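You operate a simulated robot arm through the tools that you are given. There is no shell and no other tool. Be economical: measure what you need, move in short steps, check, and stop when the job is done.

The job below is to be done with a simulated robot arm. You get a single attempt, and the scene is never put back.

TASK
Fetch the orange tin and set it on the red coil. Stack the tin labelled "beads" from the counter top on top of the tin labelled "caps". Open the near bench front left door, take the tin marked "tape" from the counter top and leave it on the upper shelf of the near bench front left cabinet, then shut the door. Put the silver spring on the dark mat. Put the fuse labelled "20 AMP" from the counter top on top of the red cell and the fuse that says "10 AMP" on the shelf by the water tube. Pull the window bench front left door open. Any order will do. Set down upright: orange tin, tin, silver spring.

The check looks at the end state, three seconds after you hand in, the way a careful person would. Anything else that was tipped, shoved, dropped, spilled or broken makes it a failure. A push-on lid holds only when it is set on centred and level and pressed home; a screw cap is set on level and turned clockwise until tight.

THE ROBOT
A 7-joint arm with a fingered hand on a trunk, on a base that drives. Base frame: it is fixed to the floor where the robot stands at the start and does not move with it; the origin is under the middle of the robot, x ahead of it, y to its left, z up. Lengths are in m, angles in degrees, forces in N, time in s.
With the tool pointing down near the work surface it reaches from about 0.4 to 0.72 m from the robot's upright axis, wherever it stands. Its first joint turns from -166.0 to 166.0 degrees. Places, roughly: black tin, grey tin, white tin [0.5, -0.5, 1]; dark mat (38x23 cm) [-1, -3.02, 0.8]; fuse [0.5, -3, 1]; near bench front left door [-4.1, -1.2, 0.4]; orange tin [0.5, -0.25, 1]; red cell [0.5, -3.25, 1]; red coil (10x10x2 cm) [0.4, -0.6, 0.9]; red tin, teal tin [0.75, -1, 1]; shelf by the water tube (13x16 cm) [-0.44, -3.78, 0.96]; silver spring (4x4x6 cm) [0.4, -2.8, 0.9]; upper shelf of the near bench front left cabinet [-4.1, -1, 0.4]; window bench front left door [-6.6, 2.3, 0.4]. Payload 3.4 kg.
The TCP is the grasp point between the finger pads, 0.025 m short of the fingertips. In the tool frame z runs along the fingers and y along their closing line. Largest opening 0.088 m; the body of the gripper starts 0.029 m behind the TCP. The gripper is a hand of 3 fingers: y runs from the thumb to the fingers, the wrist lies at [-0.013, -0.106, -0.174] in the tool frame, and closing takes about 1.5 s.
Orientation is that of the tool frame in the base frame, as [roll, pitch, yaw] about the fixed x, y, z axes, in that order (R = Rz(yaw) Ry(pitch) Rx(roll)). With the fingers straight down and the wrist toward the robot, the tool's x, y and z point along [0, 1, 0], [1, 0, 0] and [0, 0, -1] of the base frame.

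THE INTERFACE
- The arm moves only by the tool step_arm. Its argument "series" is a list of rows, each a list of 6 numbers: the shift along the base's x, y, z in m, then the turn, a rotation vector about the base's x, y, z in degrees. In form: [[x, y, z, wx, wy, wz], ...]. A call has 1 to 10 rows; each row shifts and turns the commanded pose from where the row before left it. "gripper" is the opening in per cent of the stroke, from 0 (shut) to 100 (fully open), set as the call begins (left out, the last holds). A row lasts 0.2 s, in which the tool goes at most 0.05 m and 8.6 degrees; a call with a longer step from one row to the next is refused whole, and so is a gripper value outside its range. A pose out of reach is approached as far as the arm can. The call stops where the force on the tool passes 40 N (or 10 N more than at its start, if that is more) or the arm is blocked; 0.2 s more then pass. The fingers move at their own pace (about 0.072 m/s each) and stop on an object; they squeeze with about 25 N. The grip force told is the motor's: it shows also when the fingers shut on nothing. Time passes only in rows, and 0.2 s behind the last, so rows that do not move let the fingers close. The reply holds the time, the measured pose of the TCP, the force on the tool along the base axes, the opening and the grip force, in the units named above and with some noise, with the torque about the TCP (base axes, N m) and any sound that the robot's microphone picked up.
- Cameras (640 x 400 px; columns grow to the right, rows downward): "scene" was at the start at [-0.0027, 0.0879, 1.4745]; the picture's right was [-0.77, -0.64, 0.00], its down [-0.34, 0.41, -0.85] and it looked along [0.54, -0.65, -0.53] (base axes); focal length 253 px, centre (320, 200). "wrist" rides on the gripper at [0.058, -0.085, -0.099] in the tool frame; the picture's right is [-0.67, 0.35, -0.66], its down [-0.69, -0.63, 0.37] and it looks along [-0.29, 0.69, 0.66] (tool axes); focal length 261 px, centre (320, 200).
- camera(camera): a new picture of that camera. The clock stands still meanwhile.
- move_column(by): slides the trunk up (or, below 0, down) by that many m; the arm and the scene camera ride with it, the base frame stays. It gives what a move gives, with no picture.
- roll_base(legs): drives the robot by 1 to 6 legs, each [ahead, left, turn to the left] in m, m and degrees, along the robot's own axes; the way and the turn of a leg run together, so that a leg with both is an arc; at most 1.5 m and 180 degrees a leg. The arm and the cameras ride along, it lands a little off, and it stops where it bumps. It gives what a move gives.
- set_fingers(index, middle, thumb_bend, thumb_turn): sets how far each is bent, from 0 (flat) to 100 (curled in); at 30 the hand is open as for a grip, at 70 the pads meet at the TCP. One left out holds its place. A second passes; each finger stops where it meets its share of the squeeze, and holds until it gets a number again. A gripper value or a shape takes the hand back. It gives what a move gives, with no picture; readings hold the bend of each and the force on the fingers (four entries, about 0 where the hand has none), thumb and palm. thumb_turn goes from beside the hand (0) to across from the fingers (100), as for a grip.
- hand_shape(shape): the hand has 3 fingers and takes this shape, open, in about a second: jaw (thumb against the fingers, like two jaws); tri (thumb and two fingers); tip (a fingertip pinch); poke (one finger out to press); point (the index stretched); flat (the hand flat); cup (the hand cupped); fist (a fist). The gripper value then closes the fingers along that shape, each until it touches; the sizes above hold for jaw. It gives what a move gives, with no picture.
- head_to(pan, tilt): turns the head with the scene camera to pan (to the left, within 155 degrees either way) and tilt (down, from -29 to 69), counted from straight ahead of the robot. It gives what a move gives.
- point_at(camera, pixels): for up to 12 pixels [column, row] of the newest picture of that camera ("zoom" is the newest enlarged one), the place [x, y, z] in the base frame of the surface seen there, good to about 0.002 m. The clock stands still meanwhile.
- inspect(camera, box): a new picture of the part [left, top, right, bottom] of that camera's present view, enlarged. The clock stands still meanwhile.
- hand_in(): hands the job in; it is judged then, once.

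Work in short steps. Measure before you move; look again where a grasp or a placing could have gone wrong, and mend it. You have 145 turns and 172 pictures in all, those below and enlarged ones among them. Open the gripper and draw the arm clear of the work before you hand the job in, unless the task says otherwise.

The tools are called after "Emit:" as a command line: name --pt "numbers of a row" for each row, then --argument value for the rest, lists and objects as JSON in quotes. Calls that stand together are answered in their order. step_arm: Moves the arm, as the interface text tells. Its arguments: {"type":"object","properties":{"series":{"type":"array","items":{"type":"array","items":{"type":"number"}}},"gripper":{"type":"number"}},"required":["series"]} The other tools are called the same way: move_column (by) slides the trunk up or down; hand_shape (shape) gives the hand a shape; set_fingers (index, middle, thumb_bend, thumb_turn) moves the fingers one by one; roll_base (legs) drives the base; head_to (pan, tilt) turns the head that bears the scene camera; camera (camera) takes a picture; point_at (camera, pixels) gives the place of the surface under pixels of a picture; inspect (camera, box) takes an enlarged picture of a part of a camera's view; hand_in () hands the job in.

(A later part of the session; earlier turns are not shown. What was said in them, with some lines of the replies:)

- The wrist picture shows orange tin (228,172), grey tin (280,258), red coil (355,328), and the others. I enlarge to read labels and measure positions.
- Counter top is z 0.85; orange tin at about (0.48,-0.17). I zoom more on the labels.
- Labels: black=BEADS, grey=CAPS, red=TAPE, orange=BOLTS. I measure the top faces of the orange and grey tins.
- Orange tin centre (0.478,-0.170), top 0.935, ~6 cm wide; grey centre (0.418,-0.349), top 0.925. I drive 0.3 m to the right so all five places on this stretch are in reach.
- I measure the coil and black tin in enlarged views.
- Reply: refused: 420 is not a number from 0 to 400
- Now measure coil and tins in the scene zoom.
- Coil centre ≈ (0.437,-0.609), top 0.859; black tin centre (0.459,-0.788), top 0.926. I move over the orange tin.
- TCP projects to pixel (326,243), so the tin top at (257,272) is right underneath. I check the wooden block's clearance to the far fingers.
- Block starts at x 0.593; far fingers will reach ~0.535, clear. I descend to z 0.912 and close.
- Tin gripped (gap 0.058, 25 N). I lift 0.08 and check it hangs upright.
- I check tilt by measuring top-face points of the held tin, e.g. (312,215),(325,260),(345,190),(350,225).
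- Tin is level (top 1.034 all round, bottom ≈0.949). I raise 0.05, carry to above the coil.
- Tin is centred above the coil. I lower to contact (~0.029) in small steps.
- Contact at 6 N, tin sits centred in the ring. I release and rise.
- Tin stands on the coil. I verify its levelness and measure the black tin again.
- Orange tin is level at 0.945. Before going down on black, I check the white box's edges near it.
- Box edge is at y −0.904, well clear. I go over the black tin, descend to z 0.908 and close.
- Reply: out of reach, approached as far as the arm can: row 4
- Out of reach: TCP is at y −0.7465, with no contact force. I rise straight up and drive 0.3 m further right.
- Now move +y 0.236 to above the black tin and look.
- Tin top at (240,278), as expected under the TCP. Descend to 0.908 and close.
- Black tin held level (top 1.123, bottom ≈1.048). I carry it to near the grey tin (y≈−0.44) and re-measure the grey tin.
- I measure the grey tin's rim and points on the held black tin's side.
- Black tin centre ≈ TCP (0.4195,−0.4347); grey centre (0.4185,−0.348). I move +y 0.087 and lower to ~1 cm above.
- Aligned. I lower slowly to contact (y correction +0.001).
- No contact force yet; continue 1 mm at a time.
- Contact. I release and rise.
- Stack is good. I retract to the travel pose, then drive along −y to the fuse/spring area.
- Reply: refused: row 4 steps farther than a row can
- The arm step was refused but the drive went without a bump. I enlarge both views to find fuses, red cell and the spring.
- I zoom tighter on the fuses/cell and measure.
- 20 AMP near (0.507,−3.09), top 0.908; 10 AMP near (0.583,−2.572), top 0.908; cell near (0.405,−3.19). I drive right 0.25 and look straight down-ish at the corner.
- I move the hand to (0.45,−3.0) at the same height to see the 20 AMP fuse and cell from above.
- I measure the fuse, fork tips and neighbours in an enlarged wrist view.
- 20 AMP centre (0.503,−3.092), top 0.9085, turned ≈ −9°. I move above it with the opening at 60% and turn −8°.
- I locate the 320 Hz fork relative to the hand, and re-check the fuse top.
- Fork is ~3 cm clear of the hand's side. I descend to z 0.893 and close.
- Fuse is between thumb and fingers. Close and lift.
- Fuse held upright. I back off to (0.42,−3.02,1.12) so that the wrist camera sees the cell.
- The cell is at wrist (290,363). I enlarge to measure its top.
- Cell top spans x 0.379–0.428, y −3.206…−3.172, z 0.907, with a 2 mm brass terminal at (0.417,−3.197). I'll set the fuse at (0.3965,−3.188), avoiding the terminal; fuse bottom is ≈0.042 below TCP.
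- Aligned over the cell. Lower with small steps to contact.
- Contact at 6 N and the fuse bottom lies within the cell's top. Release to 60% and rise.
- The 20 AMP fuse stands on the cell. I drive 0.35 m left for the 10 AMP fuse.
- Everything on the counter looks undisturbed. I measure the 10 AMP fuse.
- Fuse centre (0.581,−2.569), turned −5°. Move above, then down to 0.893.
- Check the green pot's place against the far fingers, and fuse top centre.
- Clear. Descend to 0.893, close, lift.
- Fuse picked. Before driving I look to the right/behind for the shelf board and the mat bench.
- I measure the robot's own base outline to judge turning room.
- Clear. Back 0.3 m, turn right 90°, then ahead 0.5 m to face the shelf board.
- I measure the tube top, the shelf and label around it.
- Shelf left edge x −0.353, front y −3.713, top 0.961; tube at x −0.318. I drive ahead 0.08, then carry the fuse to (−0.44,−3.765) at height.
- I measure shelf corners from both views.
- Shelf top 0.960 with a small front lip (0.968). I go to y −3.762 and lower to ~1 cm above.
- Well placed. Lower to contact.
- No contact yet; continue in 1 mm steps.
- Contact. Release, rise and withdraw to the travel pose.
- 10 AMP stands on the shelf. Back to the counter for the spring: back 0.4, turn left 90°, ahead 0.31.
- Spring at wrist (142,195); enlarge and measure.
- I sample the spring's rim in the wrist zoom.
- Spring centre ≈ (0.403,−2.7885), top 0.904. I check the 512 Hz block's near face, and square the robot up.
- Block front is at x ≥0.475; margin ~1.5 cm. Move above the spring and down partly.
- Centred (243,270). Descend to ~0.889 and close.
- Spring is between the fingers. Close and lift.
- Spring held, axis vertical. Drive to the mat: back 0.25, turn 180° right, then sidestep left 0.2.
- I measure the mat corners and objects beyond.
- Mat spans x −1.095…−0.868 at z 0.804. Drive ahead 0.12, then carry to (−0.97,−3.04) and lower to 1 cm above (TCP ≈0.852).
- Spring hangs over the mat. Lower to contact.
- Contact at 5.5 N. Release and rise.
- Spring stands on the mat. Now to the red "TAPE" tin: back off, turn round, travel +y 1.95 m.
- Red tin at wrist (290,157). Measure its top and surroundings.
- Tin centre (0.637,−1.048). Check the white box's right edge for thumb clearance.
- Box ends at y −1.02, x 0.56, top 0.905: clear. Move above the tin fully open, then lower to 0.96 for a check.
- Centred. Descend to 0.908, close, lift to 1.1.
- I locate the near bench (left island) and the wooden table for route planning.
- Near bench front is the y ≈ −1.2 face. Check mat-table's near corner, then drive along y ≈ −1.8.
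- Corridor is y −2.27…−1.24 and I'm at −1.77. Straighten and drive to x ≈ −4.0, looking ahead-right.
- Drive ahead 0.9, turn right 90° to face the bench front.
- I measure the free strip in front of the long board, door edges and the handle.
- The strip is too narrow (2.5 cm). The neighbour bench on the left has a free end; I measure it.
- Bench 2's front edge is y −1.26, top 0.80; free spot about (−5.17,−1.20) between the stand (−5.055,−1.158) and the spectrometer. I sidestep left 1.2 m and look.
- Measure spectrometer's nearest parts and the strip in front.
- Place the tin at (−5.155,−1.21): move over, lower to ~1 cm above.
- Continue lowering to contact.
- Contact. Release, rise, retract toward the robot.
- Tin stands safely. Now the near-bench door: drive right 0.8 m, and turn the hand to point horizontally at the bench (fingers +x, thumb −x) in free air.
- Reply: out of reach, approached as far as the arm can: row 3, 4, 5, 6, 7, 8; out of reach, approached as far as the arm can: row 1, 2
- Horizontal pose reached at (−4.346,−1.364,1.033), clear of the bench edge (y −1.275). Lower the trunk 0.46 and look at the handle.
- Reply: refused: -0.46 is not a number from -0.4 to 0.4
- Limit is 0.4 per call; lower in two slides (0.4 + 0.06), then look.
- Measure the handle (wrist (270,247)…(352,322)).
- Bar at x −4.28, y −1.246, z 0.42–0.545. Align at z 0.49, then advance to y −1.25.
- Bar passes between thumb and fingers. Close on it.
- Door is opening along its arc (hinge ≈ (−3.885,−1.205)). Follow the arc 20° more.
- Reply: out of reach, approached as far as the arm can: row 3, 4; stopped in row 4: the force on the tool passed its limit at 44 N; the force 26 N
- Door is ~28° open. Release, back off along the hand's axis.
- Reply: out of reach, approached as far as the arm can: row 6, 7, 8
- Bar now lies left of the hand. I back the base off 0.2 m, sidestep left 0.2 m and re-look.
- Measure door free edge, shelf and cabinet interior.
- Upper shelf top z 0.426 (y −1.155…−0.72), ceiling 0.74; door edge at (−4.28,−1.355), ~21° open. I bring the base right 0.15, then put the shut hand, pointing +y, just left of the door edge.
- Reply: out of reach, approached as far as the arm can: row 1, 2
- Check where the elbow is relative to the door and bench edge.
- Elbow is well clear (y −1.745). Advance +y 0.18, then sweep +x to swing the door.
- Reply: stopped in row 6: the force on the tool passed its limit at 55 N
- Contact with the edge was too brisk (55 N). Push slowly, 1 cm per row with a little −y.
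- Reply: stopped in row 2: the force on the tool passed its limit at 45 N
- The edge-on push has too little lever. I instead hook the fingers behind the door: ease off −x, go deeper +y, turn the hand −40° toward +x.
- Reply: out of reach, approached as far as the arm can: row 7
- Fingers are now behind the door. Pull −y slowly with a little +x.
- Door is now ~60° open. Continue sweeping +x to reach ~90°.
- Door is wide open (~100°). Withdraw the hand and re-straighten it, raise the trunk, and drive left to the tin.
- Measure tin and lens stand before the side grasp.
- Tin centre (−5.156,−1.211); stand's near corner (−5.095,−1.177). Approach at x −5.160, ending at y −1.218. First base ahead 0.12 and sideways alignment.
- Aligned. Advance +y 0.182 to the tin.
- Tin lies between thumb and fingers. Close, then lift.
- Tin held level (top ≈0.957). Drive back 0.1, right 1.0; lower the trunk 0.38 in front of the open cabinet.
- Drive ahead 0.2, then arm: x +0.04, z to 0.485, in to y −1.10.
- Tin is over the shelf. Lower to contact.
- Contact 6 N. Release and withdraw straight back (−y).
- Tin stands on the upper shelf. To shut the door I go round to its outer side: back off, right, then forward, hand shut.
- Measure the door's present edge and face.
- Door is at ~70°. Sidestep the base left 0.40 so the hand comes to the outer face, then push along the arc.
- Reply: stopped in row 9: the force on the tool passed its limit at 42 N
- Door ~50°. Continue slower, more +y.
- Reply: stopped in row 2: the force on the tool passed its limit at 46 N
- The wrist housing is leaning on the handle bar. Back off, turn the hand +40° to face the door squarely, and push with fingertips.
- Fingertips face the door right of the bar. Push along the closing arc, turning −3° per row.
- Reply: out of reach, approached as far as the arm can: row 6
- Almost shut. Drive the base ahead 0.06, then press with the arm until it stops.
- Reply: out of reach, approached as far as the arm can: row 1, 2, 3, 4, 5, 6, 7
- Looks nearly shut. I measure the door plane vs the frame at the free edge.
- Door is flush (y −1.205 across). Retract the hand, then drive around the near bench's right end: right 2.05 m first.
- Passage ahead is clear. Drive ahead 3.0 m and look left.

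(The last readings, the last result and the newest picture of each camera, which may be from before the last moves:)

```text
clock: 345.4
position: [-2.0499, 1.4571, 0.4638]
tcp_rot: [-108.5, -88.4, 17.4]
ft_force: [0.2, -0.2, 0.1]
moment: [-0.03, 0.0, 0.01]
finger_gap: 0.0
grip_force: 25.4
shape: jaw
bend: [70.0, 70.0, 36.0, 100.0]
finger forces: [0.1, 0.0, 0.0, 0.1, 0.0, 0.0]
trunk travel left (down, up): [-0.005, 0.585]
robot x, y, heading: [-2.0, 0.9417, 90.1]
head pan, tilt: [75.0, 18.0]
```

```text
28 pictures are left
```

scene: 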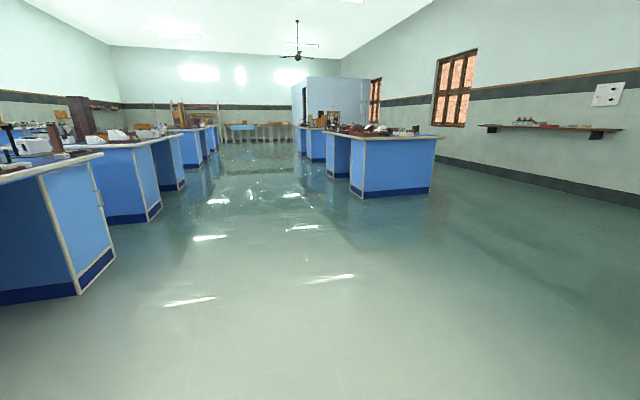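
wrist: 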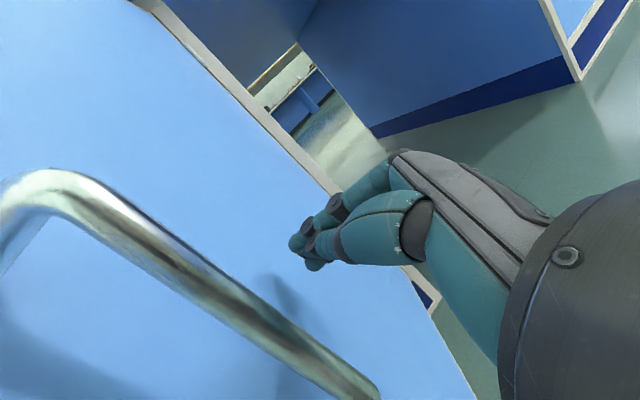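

Corridor is clear. Drive left 4.75 m and look at the window bench.

Emit:
roll_base --legs '[[0, 1.5, 0], [0, 1.5, 0], [0, 1.5, 0], [0, 0.3, 0]]'

Emit:
head_to --pan 0 --tilt 35

Emit:
camera --camera "scene"

```text
clock: 368.6
position: [-6.8525, 1.4812, 0.4642]
tcp_rot: [-111.8, -88.2, 20.5]
ft_force: [-0.3, 0.6, 0.5]
moment: [0.03, -0.02, -0.01]
finger_gap: 0.0
grip_force: 25.4
shape: jaw
bend: [70.0, 70.0, 36.0, 100.0]
finger forces: [0.0, 0.0, 0.1, 0.0, 0.1, 0.1]
trunk travel left (down, up): [-0.005, 0.585]
robot x, y, heading: [-6.8007, 0.9638, 89.5]
head pan, tilt: [75.0, 18.0]
```

```text
clock: 370.1
position: [-6.8523, 1.4811, 0.4638]
tcp_rot: [-110.4, -88.3, 19.1]
ft_force: [-0.4, -0.5, 0.6]
moment: [0.01, -0.05, 0.0]
finger_gap: 0.0
grip_force: 24.8
shape: jaw
bend: [70.0, 70.0, 36.0, 100.0]
finger forces: [0.0, 0.0, 0.1, 0.0, 0.0, 0.0]
trunk travel left (down, up): [-0.005, 0.585]
robot x, y, heading: [-6.8026, 0.9648, 89.6]
head pan, tilt: [0.0, 35.0]
```

```text
27 pictures are left
```

scene: 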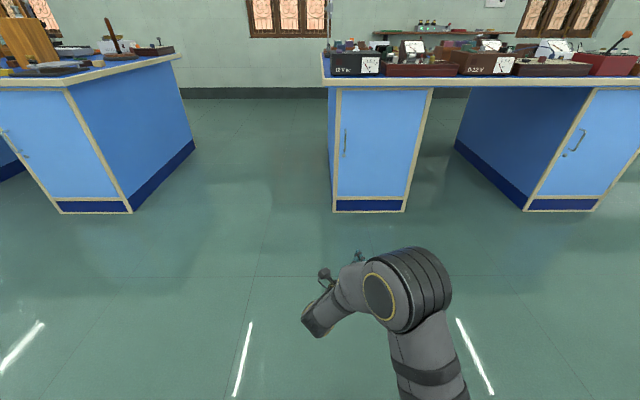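

The window bench's left door has its handle at (346,143), left side. Measure.

Emit:
point_at --camera "scene" --pixels '[[346, 143], [346, 130], [346, 155], [336, 120], [375, 150], [425, 110], [403, 205], [335, 205], [335, 85], [428, 84]]'

Emit:
inspect --camera "scene" --box '[315, 70, 445, 220]'

```text
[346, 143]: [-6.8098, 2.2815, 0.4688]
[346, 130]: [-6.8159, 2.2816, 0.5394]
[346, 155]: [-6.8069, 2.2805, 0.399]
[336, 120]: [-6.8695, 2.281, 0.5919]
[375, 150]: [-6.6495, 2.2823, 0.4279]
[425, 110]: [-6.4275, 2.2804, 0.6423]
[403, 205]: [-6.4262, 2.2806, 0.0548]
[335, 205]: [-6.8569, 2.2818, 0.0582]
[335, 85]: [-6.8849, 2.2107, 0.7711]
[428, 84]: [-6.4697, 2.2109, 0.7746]
```

```text
2.67 times, centred on (380, 145) of scene
```

zoom: 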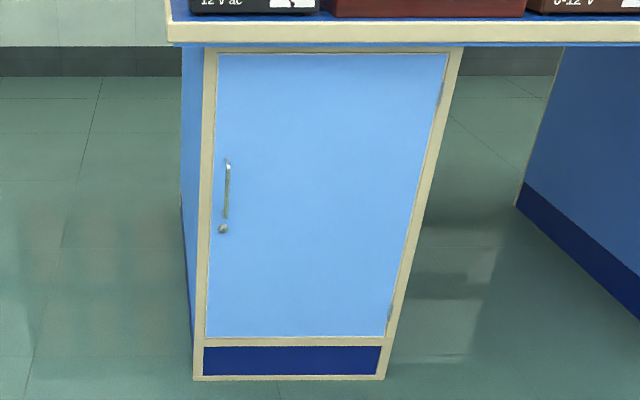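

Door plane y 2.281, bar near x −6.82. Drive ahead 0.6, left 0.08, open the hand and look with the wrist camera.

Emit:
roll_base --legs '[[0.6, 0.08, 0.5]]'

Emit:
step_arm --pt "0 0 0.015 0 0 0" --pt "0 0 0.015 0 0 0" --pt "0 0 0 0 0 0" --pt "0 0 0 0 0 0" --gripper 100

Emit:
camera --camera "wrist"

```text
clock: 373.4
position: [-6.9369, 2.073, 0.4639]
tcp_rot: [-107.0, -88.3, 16.2]
ft_force: [0.1, -0.2, -0.8]
moment: [0.0, 0.01, -0.02]
finger_gap: 0.0001
grip_force: 25.0
shape: jaw
bend: [70.0, 70.0, 36.0, 100.0]
finger forces: [0.1, 0.0, 0.0, 0.0, 0.1, 0.1]
trunk travel left (down, up): [-0.005, 0.585]
robot x, y, heading: [-6.8839, 1.5591, 90.1]
head pan, tilt: [0.0, 35.0]
```

```text
clock: 374.4
position: [-6.9359, 2.072, 0.4932]
tcp_rot: [-108.5, -88.3, 17.7]
ft_force: [-0.9, -1.1, -0.3]
moment: [-0.01, -0.01, -0.01]
finger_gap: 0.0876
grip_force: 0.1
shape: jaw
bend: [30.0, 30.0, 30.0, 98.0]
finger forces: [0.1, 0.0, 0.0, 0.0, 0.1, 0.0]
trunk travel left (down, up): [-0.005, 0.585]
robot x, y, heading: [-6.8834, 1.5582, 90.2]
head pan, tilt: [0.0, 35.0]
```

```text
25 pictures are left
```

wrist: 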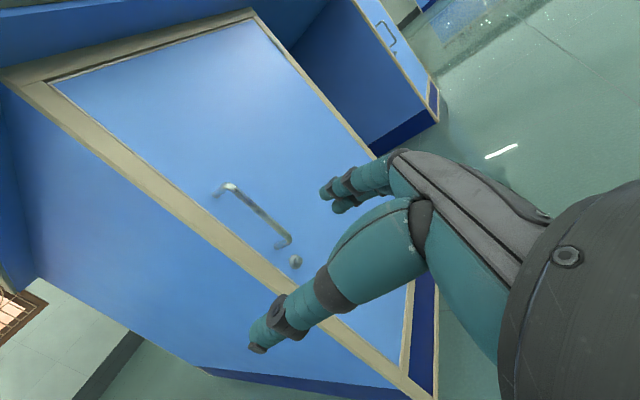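

Emit:
point_at --camera "wrist" --pixels '[[232, 188], [245, 200], [260, 214], [275, 228], [286, 238], [200, 150], [48, 84]]'

```text
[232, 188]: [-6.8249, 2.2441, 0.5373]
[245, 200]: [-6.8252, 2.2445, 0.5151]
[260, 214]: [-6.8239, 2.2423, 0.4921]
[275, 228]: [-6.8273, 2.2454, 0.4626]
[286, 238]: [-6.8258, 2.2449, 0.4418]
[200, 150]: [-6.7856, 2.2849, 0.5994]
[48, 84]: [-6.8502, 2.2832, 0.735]
```

Bar at (−6.825,2.244), z 0.44–0.54. Align x, advance to y 2.239, close.

Emit:
step_arm --pt "0.037 0 0 0 0 0" --pt "0.037 0 0 0 0 0" --pt "0.035 0 0 0 0 0" --pt "0 0.04 0 0 0 0" --pt "0 0.04 0 0 0 0" --pt "0 0.04 0 0 0 0" --pt "0 0.03 0 0 0 0" --pt "0 0.017 0 0 0 0" --pt "0 0 0 0 0 0"

Emit:
camera --camera "wrist"

```text
clock: 376.4
position: [-6.8265, 2.2386, 0.4948]
tcp_rot: [-114.3, -88.3, 23.4]
ft_force: [0.1, 0.3, -0.8]
moment: [-0.01, 0.0, -0.01]
finger_gap: 0.0879
grip_force: 0.0
shape: jaw
bend: [30.0, 30.0, 30.0, 98.0]
finger forces: [0.0, 0.0, 0.0, 0.0, 0.0, 0.1]
trunk travel left (down, up): [-0.005, 0.585]
robot x, y, heading: [-6.8841, 1.5549, 90.3]
head pan, tilt: [0.0, 35.0]
```

```text
24 pictures are left
```

wrist: 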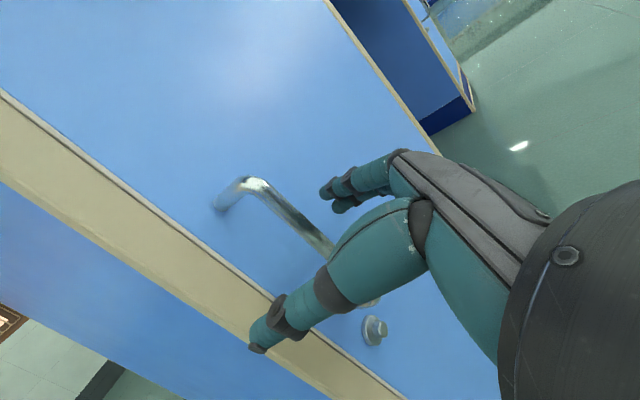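

Close on the bar and pull along the arc.

Emit:
step_arm --pt "0 0 0 0 0 0" --pt "0 0 0 0 0 0" --pt "0 0 0 0 0 0" --pt "0 0 0 0 0 0" --pt "0 0 0 0 0 0" --pt "0 0 0 0 0 0" --pt "0 0 0 0 0 0" --pt "0 0 0 0 0 0" --gripper 0

Emit:
step_arm --pt "0 -0.01 0 0 0 1.5" --pt "0 -0.015 0 0 0 2" --pt "0.002 -0.02 0 0 0 3" --pt "0.006 -0.02 0 0 0 3" --pt "0.007 -0.02 0 0 0 3" --pt "0.007 -0.02 0 0 0 3" --pt "0.008 -0.02 0 0 0 3" --pt "0.009 -0.02 0 0 0 3"

Emit:
step_arm --pt "0.009 -0.018 0 0 0 3" --pt "0.01 -0.018 0 0 0 3" --pt "0.01 -0.018 0 0 0 3" --pt "0.011 -0.018 0 0 0 3" --pt "0.011 -0.017 0 0 0 3" --pt "0.012 -0.017 0 0 0 3"

Emit:
camera --camera "scene"

```text
clock: 378.2
position: [-6.8269, 2.2384, 0.494]
tcp_rot: [-110.8, -88.3, 20.0]
ft_force: [-2.9, 1.4, 0.6]
moment: [0.04, 0.04, 0.0]
finger_gap: 0.0001
grip_force: 24.6
shape: jaw
bend: [72.0, 71.0, 71.0, 100.0]
finger forces: [1.6, 0.0, 0.0, 0.0, 22.4, 0.0]
trunk travel left (down, up): [-0.005, 0.585]
robot x, y, heading: [-6.8841, 1.5599, 90.2]
head pan, tilt: [0.0, 35.0]
```

```text
clock: 380.1
position: [-6.7869, 2.0947, 0.4957]
tcp_rot: [-109.2, -88.2, 39.8]
ft_force: [14.5, 7.6, -2.4]
moment: [-0.01, 0.05, -0.14]
finger_gap: 0.0006
grip_force: 24.8
shape: jaw
bend: [72.0, 71.0, 73.0, 100.0]
finger forces: [13.4, 4.5, 0.0, 0.0, 16.0, 0.1]
trunk travel left (down, up): [-0.005, 0.585]
robot x, y, heading: [-6.8857, 1.5604, 89.9]
head pan, tilt: [0.0, 35.0]
```

```text
clock: 381.2
position: [-6.7365, 2.013, 0.4936]
tcp_rot: [-108.5, -88.3, 52.0]
ft_force: [20.6, 17.7, -4.1]
moment: [-0.03, 0.06, -0.15]
finger_gap: 0.0016
grip_force: 25.0
shape: jaw
bend: [72.0, 68.0, 75.0, 100.0]
finger forces: [20.8, 10.6, 0.0, 0.1, 15.3, 0.1]
trunk travel left (down, up): [-0.005, 0.585]
robot x, y, heading: [-6.8792, 1.5582, 90.0]
head pan, tilt: [0.0, 35.0]
stopped in row 5: the force on the tool passed its limit at 42 N (the readings are from after the stop); the commanded pose is now the measured one
```

```text
23 pictures are left
```

scene: 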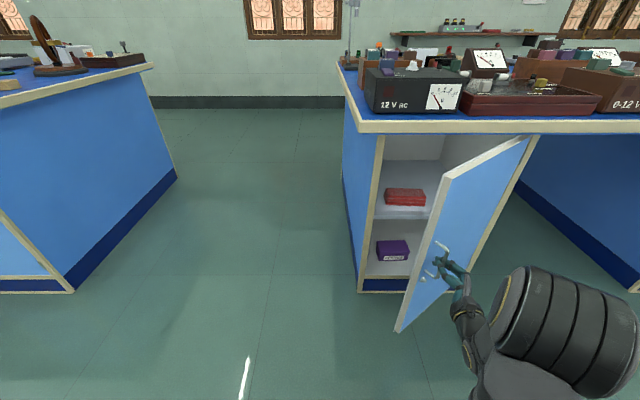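

~35° open; the force points toward the hinge, so I ease inward and follow a tighter arc further.

Emit:
step_arm --pt "0.009 0.007 0 0 0 0" --pt "0.0139 -0.0144 0 0 0 3" --pt "0.0146 -0.0136 0 0 0 3" --pt "0.0153 -0.0129 0 0 0 3" --pt "0.016 -0.012 0 0 0 3" --pt "0.0166 -0.0112 0 0 0 3" --pt "0.0171 -0.0103 0 0 0 3" --pt "0.0177 -0.0094 0 0 0 3" --pt "0 0 0 0 0 0"

Emit:
camera --camera "scene"

```text
clock: 383.2
position: [-6.6195, 1.9333, 0.4963]
tcp_rot: [-106.3, -88.4, 71.2]
ft_force: [-0.5, 0.6, 0.7]
moment: [-0.01, 0.03, -0.02]
finger_gap: 0.0002
grip_force: 25.3
shape: jaw
bend: [72.0, 70.0, 75.0, 100.0]
finger forces: [0.0, 0.0, 0.0, 0.1, 0.2, 0.0]
trunk travel left (down, up): [-0.005, 0.585]
robot x, y, heading: [-6.8835, 1.5618, 89.9]
head pan, tilt: [0.0, 35.0]
```

```text
22 pictures are left
```

scene: 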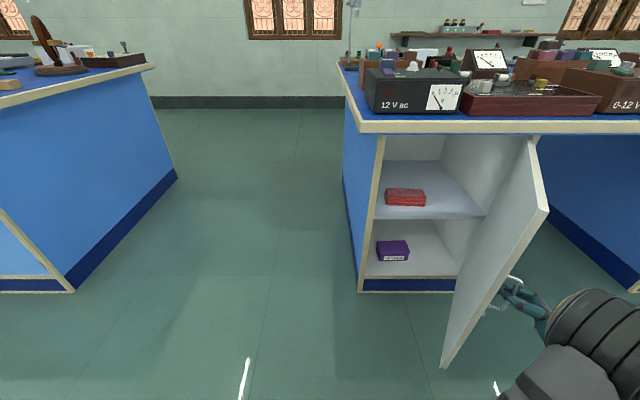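

Door is wide open (~75°). Release and retreat along the hand's axis.

Emit:
step_arm --pt "0 0 0 0 0 0" --pt "0 0 0 0 0 0" --pt "0 0 0 0 0 0" --pt "0 0 0 0 0 0" --pt "0 0 0 0 0 0" --pt "0.016 -0.012 0 0 0 0" --pt "0.024 -0.017 0 0 0 0" --pt "0.024 -0.017 0 0 0 0" --pt "0.024 -0.017 0 0 0 0" --gripper 100

Emit:
camera --camera "wrist"

Emit:
camera --camera "scene"

```text
clock: 385.2
position: [-6.5317, 1.8706, 0.4952]
tcp_rot: [-105.6, -88.3, 70.5]
ft_force: [-1.4, 0.6, 0.2]
moment: [0.02, -0.01, 0.0]
finger_gap: 0.0876
grip_force: 0.0
shape: jaw
bend: [30.0, 30.0, 30.0, 98.0]
finger forces: [0.0, 0.1, 0.0, 0.0, 0.0, 0.0]
trunk travel left (down, up): [-0.005, 0.585]
robot x, y, heading: [-6.8819, 1.5558, 90.3]
head pan, tilt: [0.0, 35.0]
```

```text
21 pictures are left
```

wrist: 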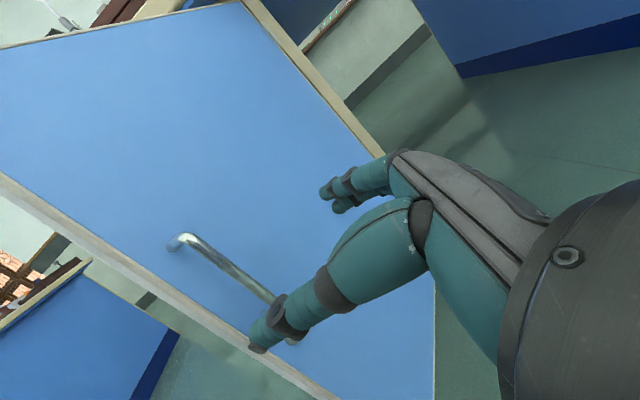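

```text
20 pictures are left
```

scene: 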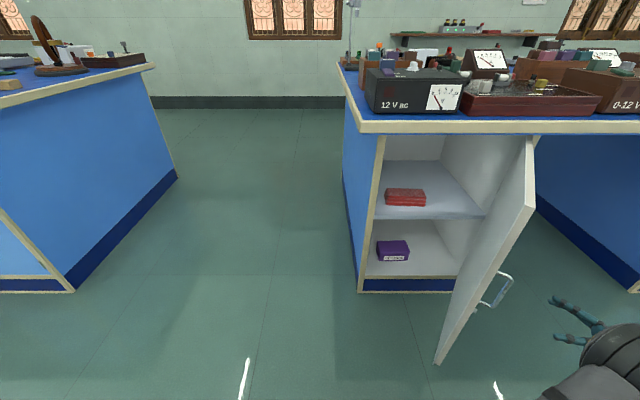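

The door stands open ~70° and the hand is clear. Back the robot away, then hand in.

Emit:
roll_base --legs '[[-0.45, 0, 0]]'

Emit:
camera --camera "scene"

```text
clock: 387.9
position: [-6.5327, 1.4258, 0.4942]
tcp_rot: [-105.7, -88.5, 71.3]
ft_force: [-0.2, 0.7, 0.7]
moment: [0.0, 0.0, 0.04]
finger_gap: 0.0877
grip_force: 0.0
shape: jaw
bend: [30.0, 30.0, 30.0, 98.0]
finger forces: [0.0, 0.0, 0.1, 0.0, 0.0, 0.0]
trunk travel left (down, up): [-0.005, 0.585]
robot x, y, heading: [-6.8843, 1.1092, 90.7]
head pan, tilt: [0.0, 35.0]
```

```text
19 pictures are left
```

scene: 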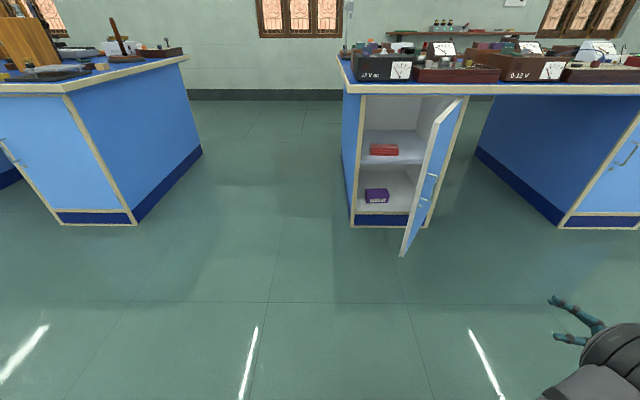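

Check the door's open angle by measuring its edge.

Emit:
point_at --camera "scene" --pixels '[[415, 200], [404, 250], [433, 130], [455, 120]]'

```text
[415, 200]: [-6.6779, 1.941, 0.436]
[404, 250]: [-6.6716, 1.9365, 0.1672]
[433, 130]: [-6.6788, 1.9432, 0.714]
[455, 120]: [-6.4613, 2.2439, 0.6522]
```

Edge shows ~54° open. I'll widen it as with the other door: reposition the shut hand (turned −30°) left of the edge, in free space first.

Emit:
step_arm --pt "-0.013 0.023 -0.003 0 0 -8.5" --pt "-0.013 0.023 -0.003 0 0 -8.5" --pt "-0.013 0.023 -0.003 0 0 -8.5" --pt "-0.013 0.023 -0.003 0 0 -8.5" --pt "-0.013 0.023 -0.003 0 0 -8.5" --pt "-0.013 0.023 -0.003 0 0 -8.5" --pt "-0.013 0.023 -0.003 0 0 -8.5" --pt "-0.013 0.023 -0.003 0 0 -8.5" --pt "-0.013 0.023 0 0 0 -8.5" --pt "-0.013 0.023 0 0 0 -8.5" --gripper 0

Emit:
roll_base --legs '[[0, 0.14, -0.5]]'

Emit:
camera --camera "scene"

```text
clock: 390.1
position: [-6.6638, 1.6569, 0.4702]
tcp_rot: [-108.1, -88.5, -11.3]
ft_force: [-0.9, -0.1, 0.4]
moment: [-0.01, 0.02, 0.02]
finger_gap: 0.0003
grip_force: 25.3
shape: jaw
bend: [70.0, 70.0, 35.0, 100.0]
finger forces: [0.1, 0.0, 0.0, 0.0, 0.0, 0.0]
trunk travel left (down, up): [-0.005, 0.585]
robot x, y, heading: [-6.8802, 1.1126, 90.5]
head pan, tilt: [0.0, 35.0]
```

```text
clock: 391.5
position: [-6.7988, 1.6543, 0.4703]
tcp_rot: [-107.5, -88.5, -12.5]
ft_force: [-0.6, 0.2, -0.2]
moment: [0.02, 0.0, 0.02]
finger_gap: 0.0002
grip_force: 24.8
shape: jaw
bend: [70.0, 70.0, 35.0, 100.0]
finger forces: [0.0, 0.1, 0.0, 0.0, 0.1, 0.0]
trunk travel left (down, up): [-0.005, 0.585]
robot x, y, heading: [-7.0197, 1.1072, 90.2]
head pan, tilt: [0.0, 35.0]
```

```text
18 pictures are left
```

scene: 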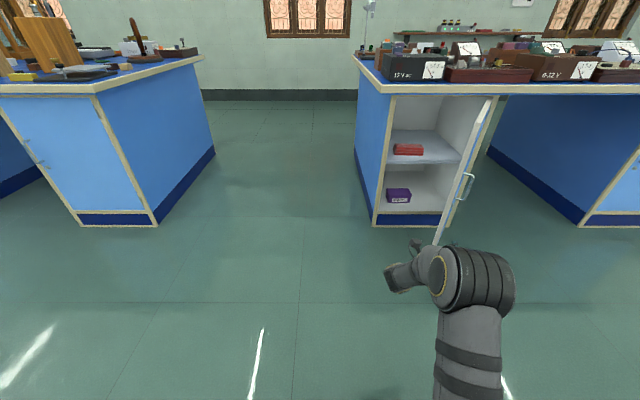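

Drive ahead 0.4 so the hand is inside of the door edge, then sweep +x slowly.

Emit:
roll_base --legs '[[0.4, 0, 0]]'

Emit:
step_arm --pt "0.015 0 0 0 0 0" --pt "0.015 -0.004 0 0 0 0" --pt "0.015 -0.006 0 0 0 0" --pt "0.015 -0.006 0 0 0 0" --pt "0.015 -0.006 0 0 0 0" --pt "0.018 -0.005 0 0 0 0" --pt "0.018 -0.003 0 0 0 0" --pt "0.018 0 0 0 0 0" --pt "0.018 0 0 0 0 0" --pt "0.018 0 0 0 0 0"

Emit:
step_arm --pt "0.018 0 0 0 0 0" --pt "0.018 0 0 0 0 0" --pt "0.018 0 0 0 0 0" --pt "0.018 0 0 0 0 0"

Emit:
camera --camera "scene"

```text
clock: 394.0
position: [-6.8057, 2.0599, 0.4704]
tcp_rot: [-103.5, -88.5, -16.0]
ft_force: [0.1, 0.0, 0.5]
moment: [-0.01, 0.01, 0.0]
finger_gap: 0.0
grip_force: 25.3
shape: jaw
bend: [70.0, 70.0, 35.0, 100.0]
finger forces: [0.0, 0.0, 0.1, 0.1, 0.1, 0.0]
trunk travel left (down, up): [-0.005, 0.585]
robot x, y, heading: [-7.0283, 1.5138, 90.5]
head pan, tilt: [0.0, 35.0]
```

```text
clock: 396.2
position: [-6.641, 2.0292, 0.4695]
tcp_rot: [-105.5, -88.5, -14.1]
ft_force: [0.3, -0.5, 0.4]
moment: [0.0, 0.0, -0.02]
finger_gap: 0.0002
grip_force: 25.2
shape: jaw
bend: [70.0, 70.0, 35.0, 100.0]
finger forces: [0.0, 0.0, 0.0, 0.0, 0.0, 0.1]
trunk travel left (down, up): [-0.005, 0.585]
robot x, y, heading: [-7.0251, 1.5168, 90.6]
head pan, tilt: [0.0, 35.0]
```

```text
clock: 397.2
position: [-6.569, 2.0302, 0.47]
tcp_rot: [-107.5, -88.5, -12.0]
ft_force: [0.9, 0.0, 0.7]
moment: [0.03, -0.01, -0.02]
finger_gap: 0.0
grip_force: 24.8
shape: jaw
bend: [70.0, 70.0, 36.0, 100.0]
finger forces: [0.1, 0.0, 0.0, 0.0, 0.0, 0.0]
trunk travel left (down, up): [-0.005, 0.585]
robot x, y, heading: [-7.026, 1.5128, 90.5]
head pan, tilt: [0.0, 35.0]
```

```text
17 pictures are left
```

scene: 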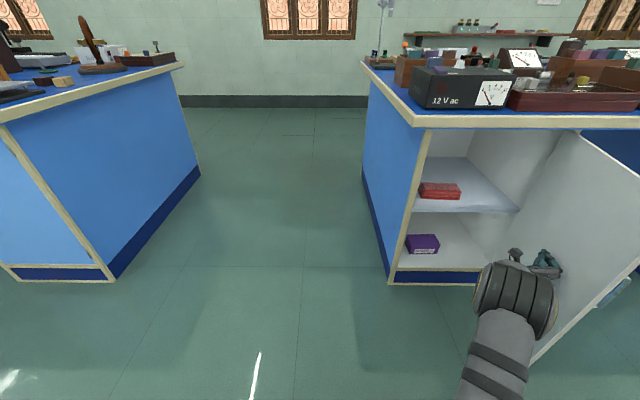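

Door is now wide open (~95°). Withdraw left, open the hand and back the robot off.

Emit:
step_arm --pt "-0.04 0 0 0 0 0" --pt "-0.04 -0.01 0 0 0 0" --pt "-0.04 -0.01 0 0 0 0" --pt "-0.04 -0.01 0 0 0 0" --pt "-0.04 -0.01 0 0 0 0" --gripper 100

Emit:
roll_base --legs '[[-0.45, 0, 0]]'

Emit:
camera --camera "scene"

```text
clock: 398.4
position: [-6.7698, 1.9898, 0.4702]
tcp_rot: [-101.7, -88.4, -17.9]
ft_force: [0.2, -0.4, 0.0]
moment: [-0.02, 0.02, 0.02]
finger_gap: 0.088
grip_force: 0.1
shape: jaw
bend: [30.0, 30.0, 30.0, 98.0]
finger forces: [0.1, 0.0, 0.1, 0.1, 0.0, 0.0]
trunk travel left (down, up): [-0.005, 0.585]
robot x, y, heading: [-7.0249, 1.5132, 90.4]
head pan, tilt: [0.0, 35.0]
```

```text
clock: 401.1
position: [-6.7664, 1.5382, 0.4701]
tcp_rot: [-102.6, -88.5, -16.5]
ft_force: [0.7, 0.2, -0.1]
moment: [-0.01, 0.04, -0.01]
finger_gap: 0.0877
grip_force: 0.1
shape: jaw
bend: [30.0, 30.0, 30.0, 98.0]
finger forces: [0.0, 0.0, 0.0, 0.0, 0.1, 0.0]
trunk travel left (down, up): [-0.005, 0.585]
robot x, y, heading: [-7.018, 1.0605, 90.9]
head pan, tilt: [0.0, 35.0]
```

```text
16 pictures are left
```

scene: 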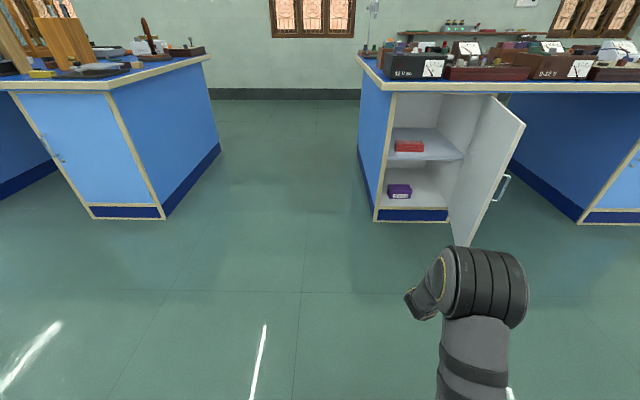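

Check whether the door is drifting: measure its edge now and after ~3 s.

Emit:
point_at --camera "scene" --pixels '[[458, 215], [464, 235], [490, 150]]'

Emit:
step_arm --pt "0 0 0 0 0 0" --pt "0 0 0 0 0 0" --pt "0 0 0 0 0 0" --pt "0 0 0 0 0 0" --pt "0 0 0 0 0 0" --pt "0 0 0 0 0 0" --pt "0 0 0 0 0 0" --pt "0 0 0 0 0 0" --pt "0 0 0 0 0 0" --pt "0 0 0 0 0 0"

Emit:
step_arm --pt "0 0 0 0 0 0" --pt "0 0 0 0 0 0" --pt "0 0 0 0 0 0" --pt "0 0 0 0 0 0" --pt "0 0 0 0 0 0" --pt "0 0 0 0 0 0" --pt "0 0 0 0 0 0" --pt "0 0 0 0 0 0" --pt "0 0 0 0 0 0" --pt "0 0 0 0 0 0"

Emit:
camera --camera "scene"

Emit:
point_at --camera "scene" --pixels '[[458, 215], [464, 235], [490, 150]]'

```text
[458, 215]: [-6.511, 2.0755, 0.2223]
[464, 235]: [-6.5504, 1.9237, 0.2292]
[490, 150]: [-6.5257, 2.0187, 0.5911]
```

```text
clock: 403.3
position: [-6.7662, 1.5366, 0.4692]
tcp_rot: [-106.7, -88.5, -12.5]
ft_force: [-0.3, -0.2, 0.8]
moment: [-0.02, -0.01, 0.01]
finger_gap: 0.0878
grip_force: 0.0
shape: jaw
bend: [30.0, 30.0, 30.0, 98.0]
finger forces: [0.0, 0.1, 0.0, 0.0, 0.0, 0.1]
trunk travel left (down, up): [-0.005, 0.585]
robot x, y, heading: [-7.0172, 1.0595, 91.0]
head pan, tilt: [0.0, 35.0]
```

```text
clock: 405.5
position: [-6.7655, 1.5376, 0.4706]
tcp_rot: [-105.2, -88.5, -14.0]
ft_force: [-0.2, -0.2, 0.2]
moment: [0.01, 0.02, 0.0]
finger_gap: 0.0878
grip_force: 0.0
shape: jaw
bend: [30.0, 30.0, 30.0, 98.0]
finger forces: [0.0, 0.0, 0.0, 0.0, 0.0, 0.0]
trunk travel left (down, up): [-0.005, 0.585]
robot x, y, heading: [-7.0171, 1.06, 91.2]
head pan, tilt: [0.0, 35.0]
```

```text
15 pictures are left
```

scene: 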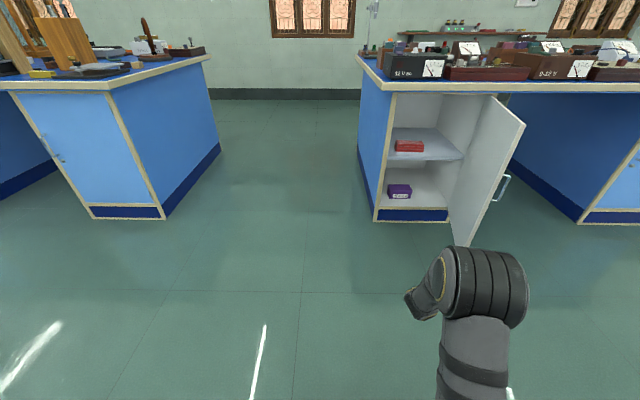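

```text
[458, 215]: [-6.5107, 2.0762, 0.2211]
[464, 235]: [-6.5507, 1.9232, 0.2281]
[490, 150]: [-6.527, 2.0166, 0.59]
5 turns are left
```

The door rests steady at about 70° open, and the hand is empty, open and clear. I'm handing in.

Emit:
hand_in

```text
The job is handed in.
```

I carried out every part of the job and handed it in. Each placing was checked as I made it; I didn't go back at the end to look again at the earlier ones.

- **Orange tin:** upright and level on the red coil.
- **"Beads" tin:** stacked upright on the "caps" tin.
- **"Tape" tin:** upright on the upper shelf of the near bench front left cabinet, with the door measured flush shut. On the way I briefly set it down on the neighbouring bench to change my grip.
- **Silver spring:** upright on the dark mat.
- **20 AMP fuse:** standing on the red cell.
- **10 AMP fuse:** standing on the shelf by the water tube.
- **Window bench front left door:** open and resting steady at about 70°.

I noticed nothing else tipped or moved. The hand was empty, open and clear of the work before I handed in.
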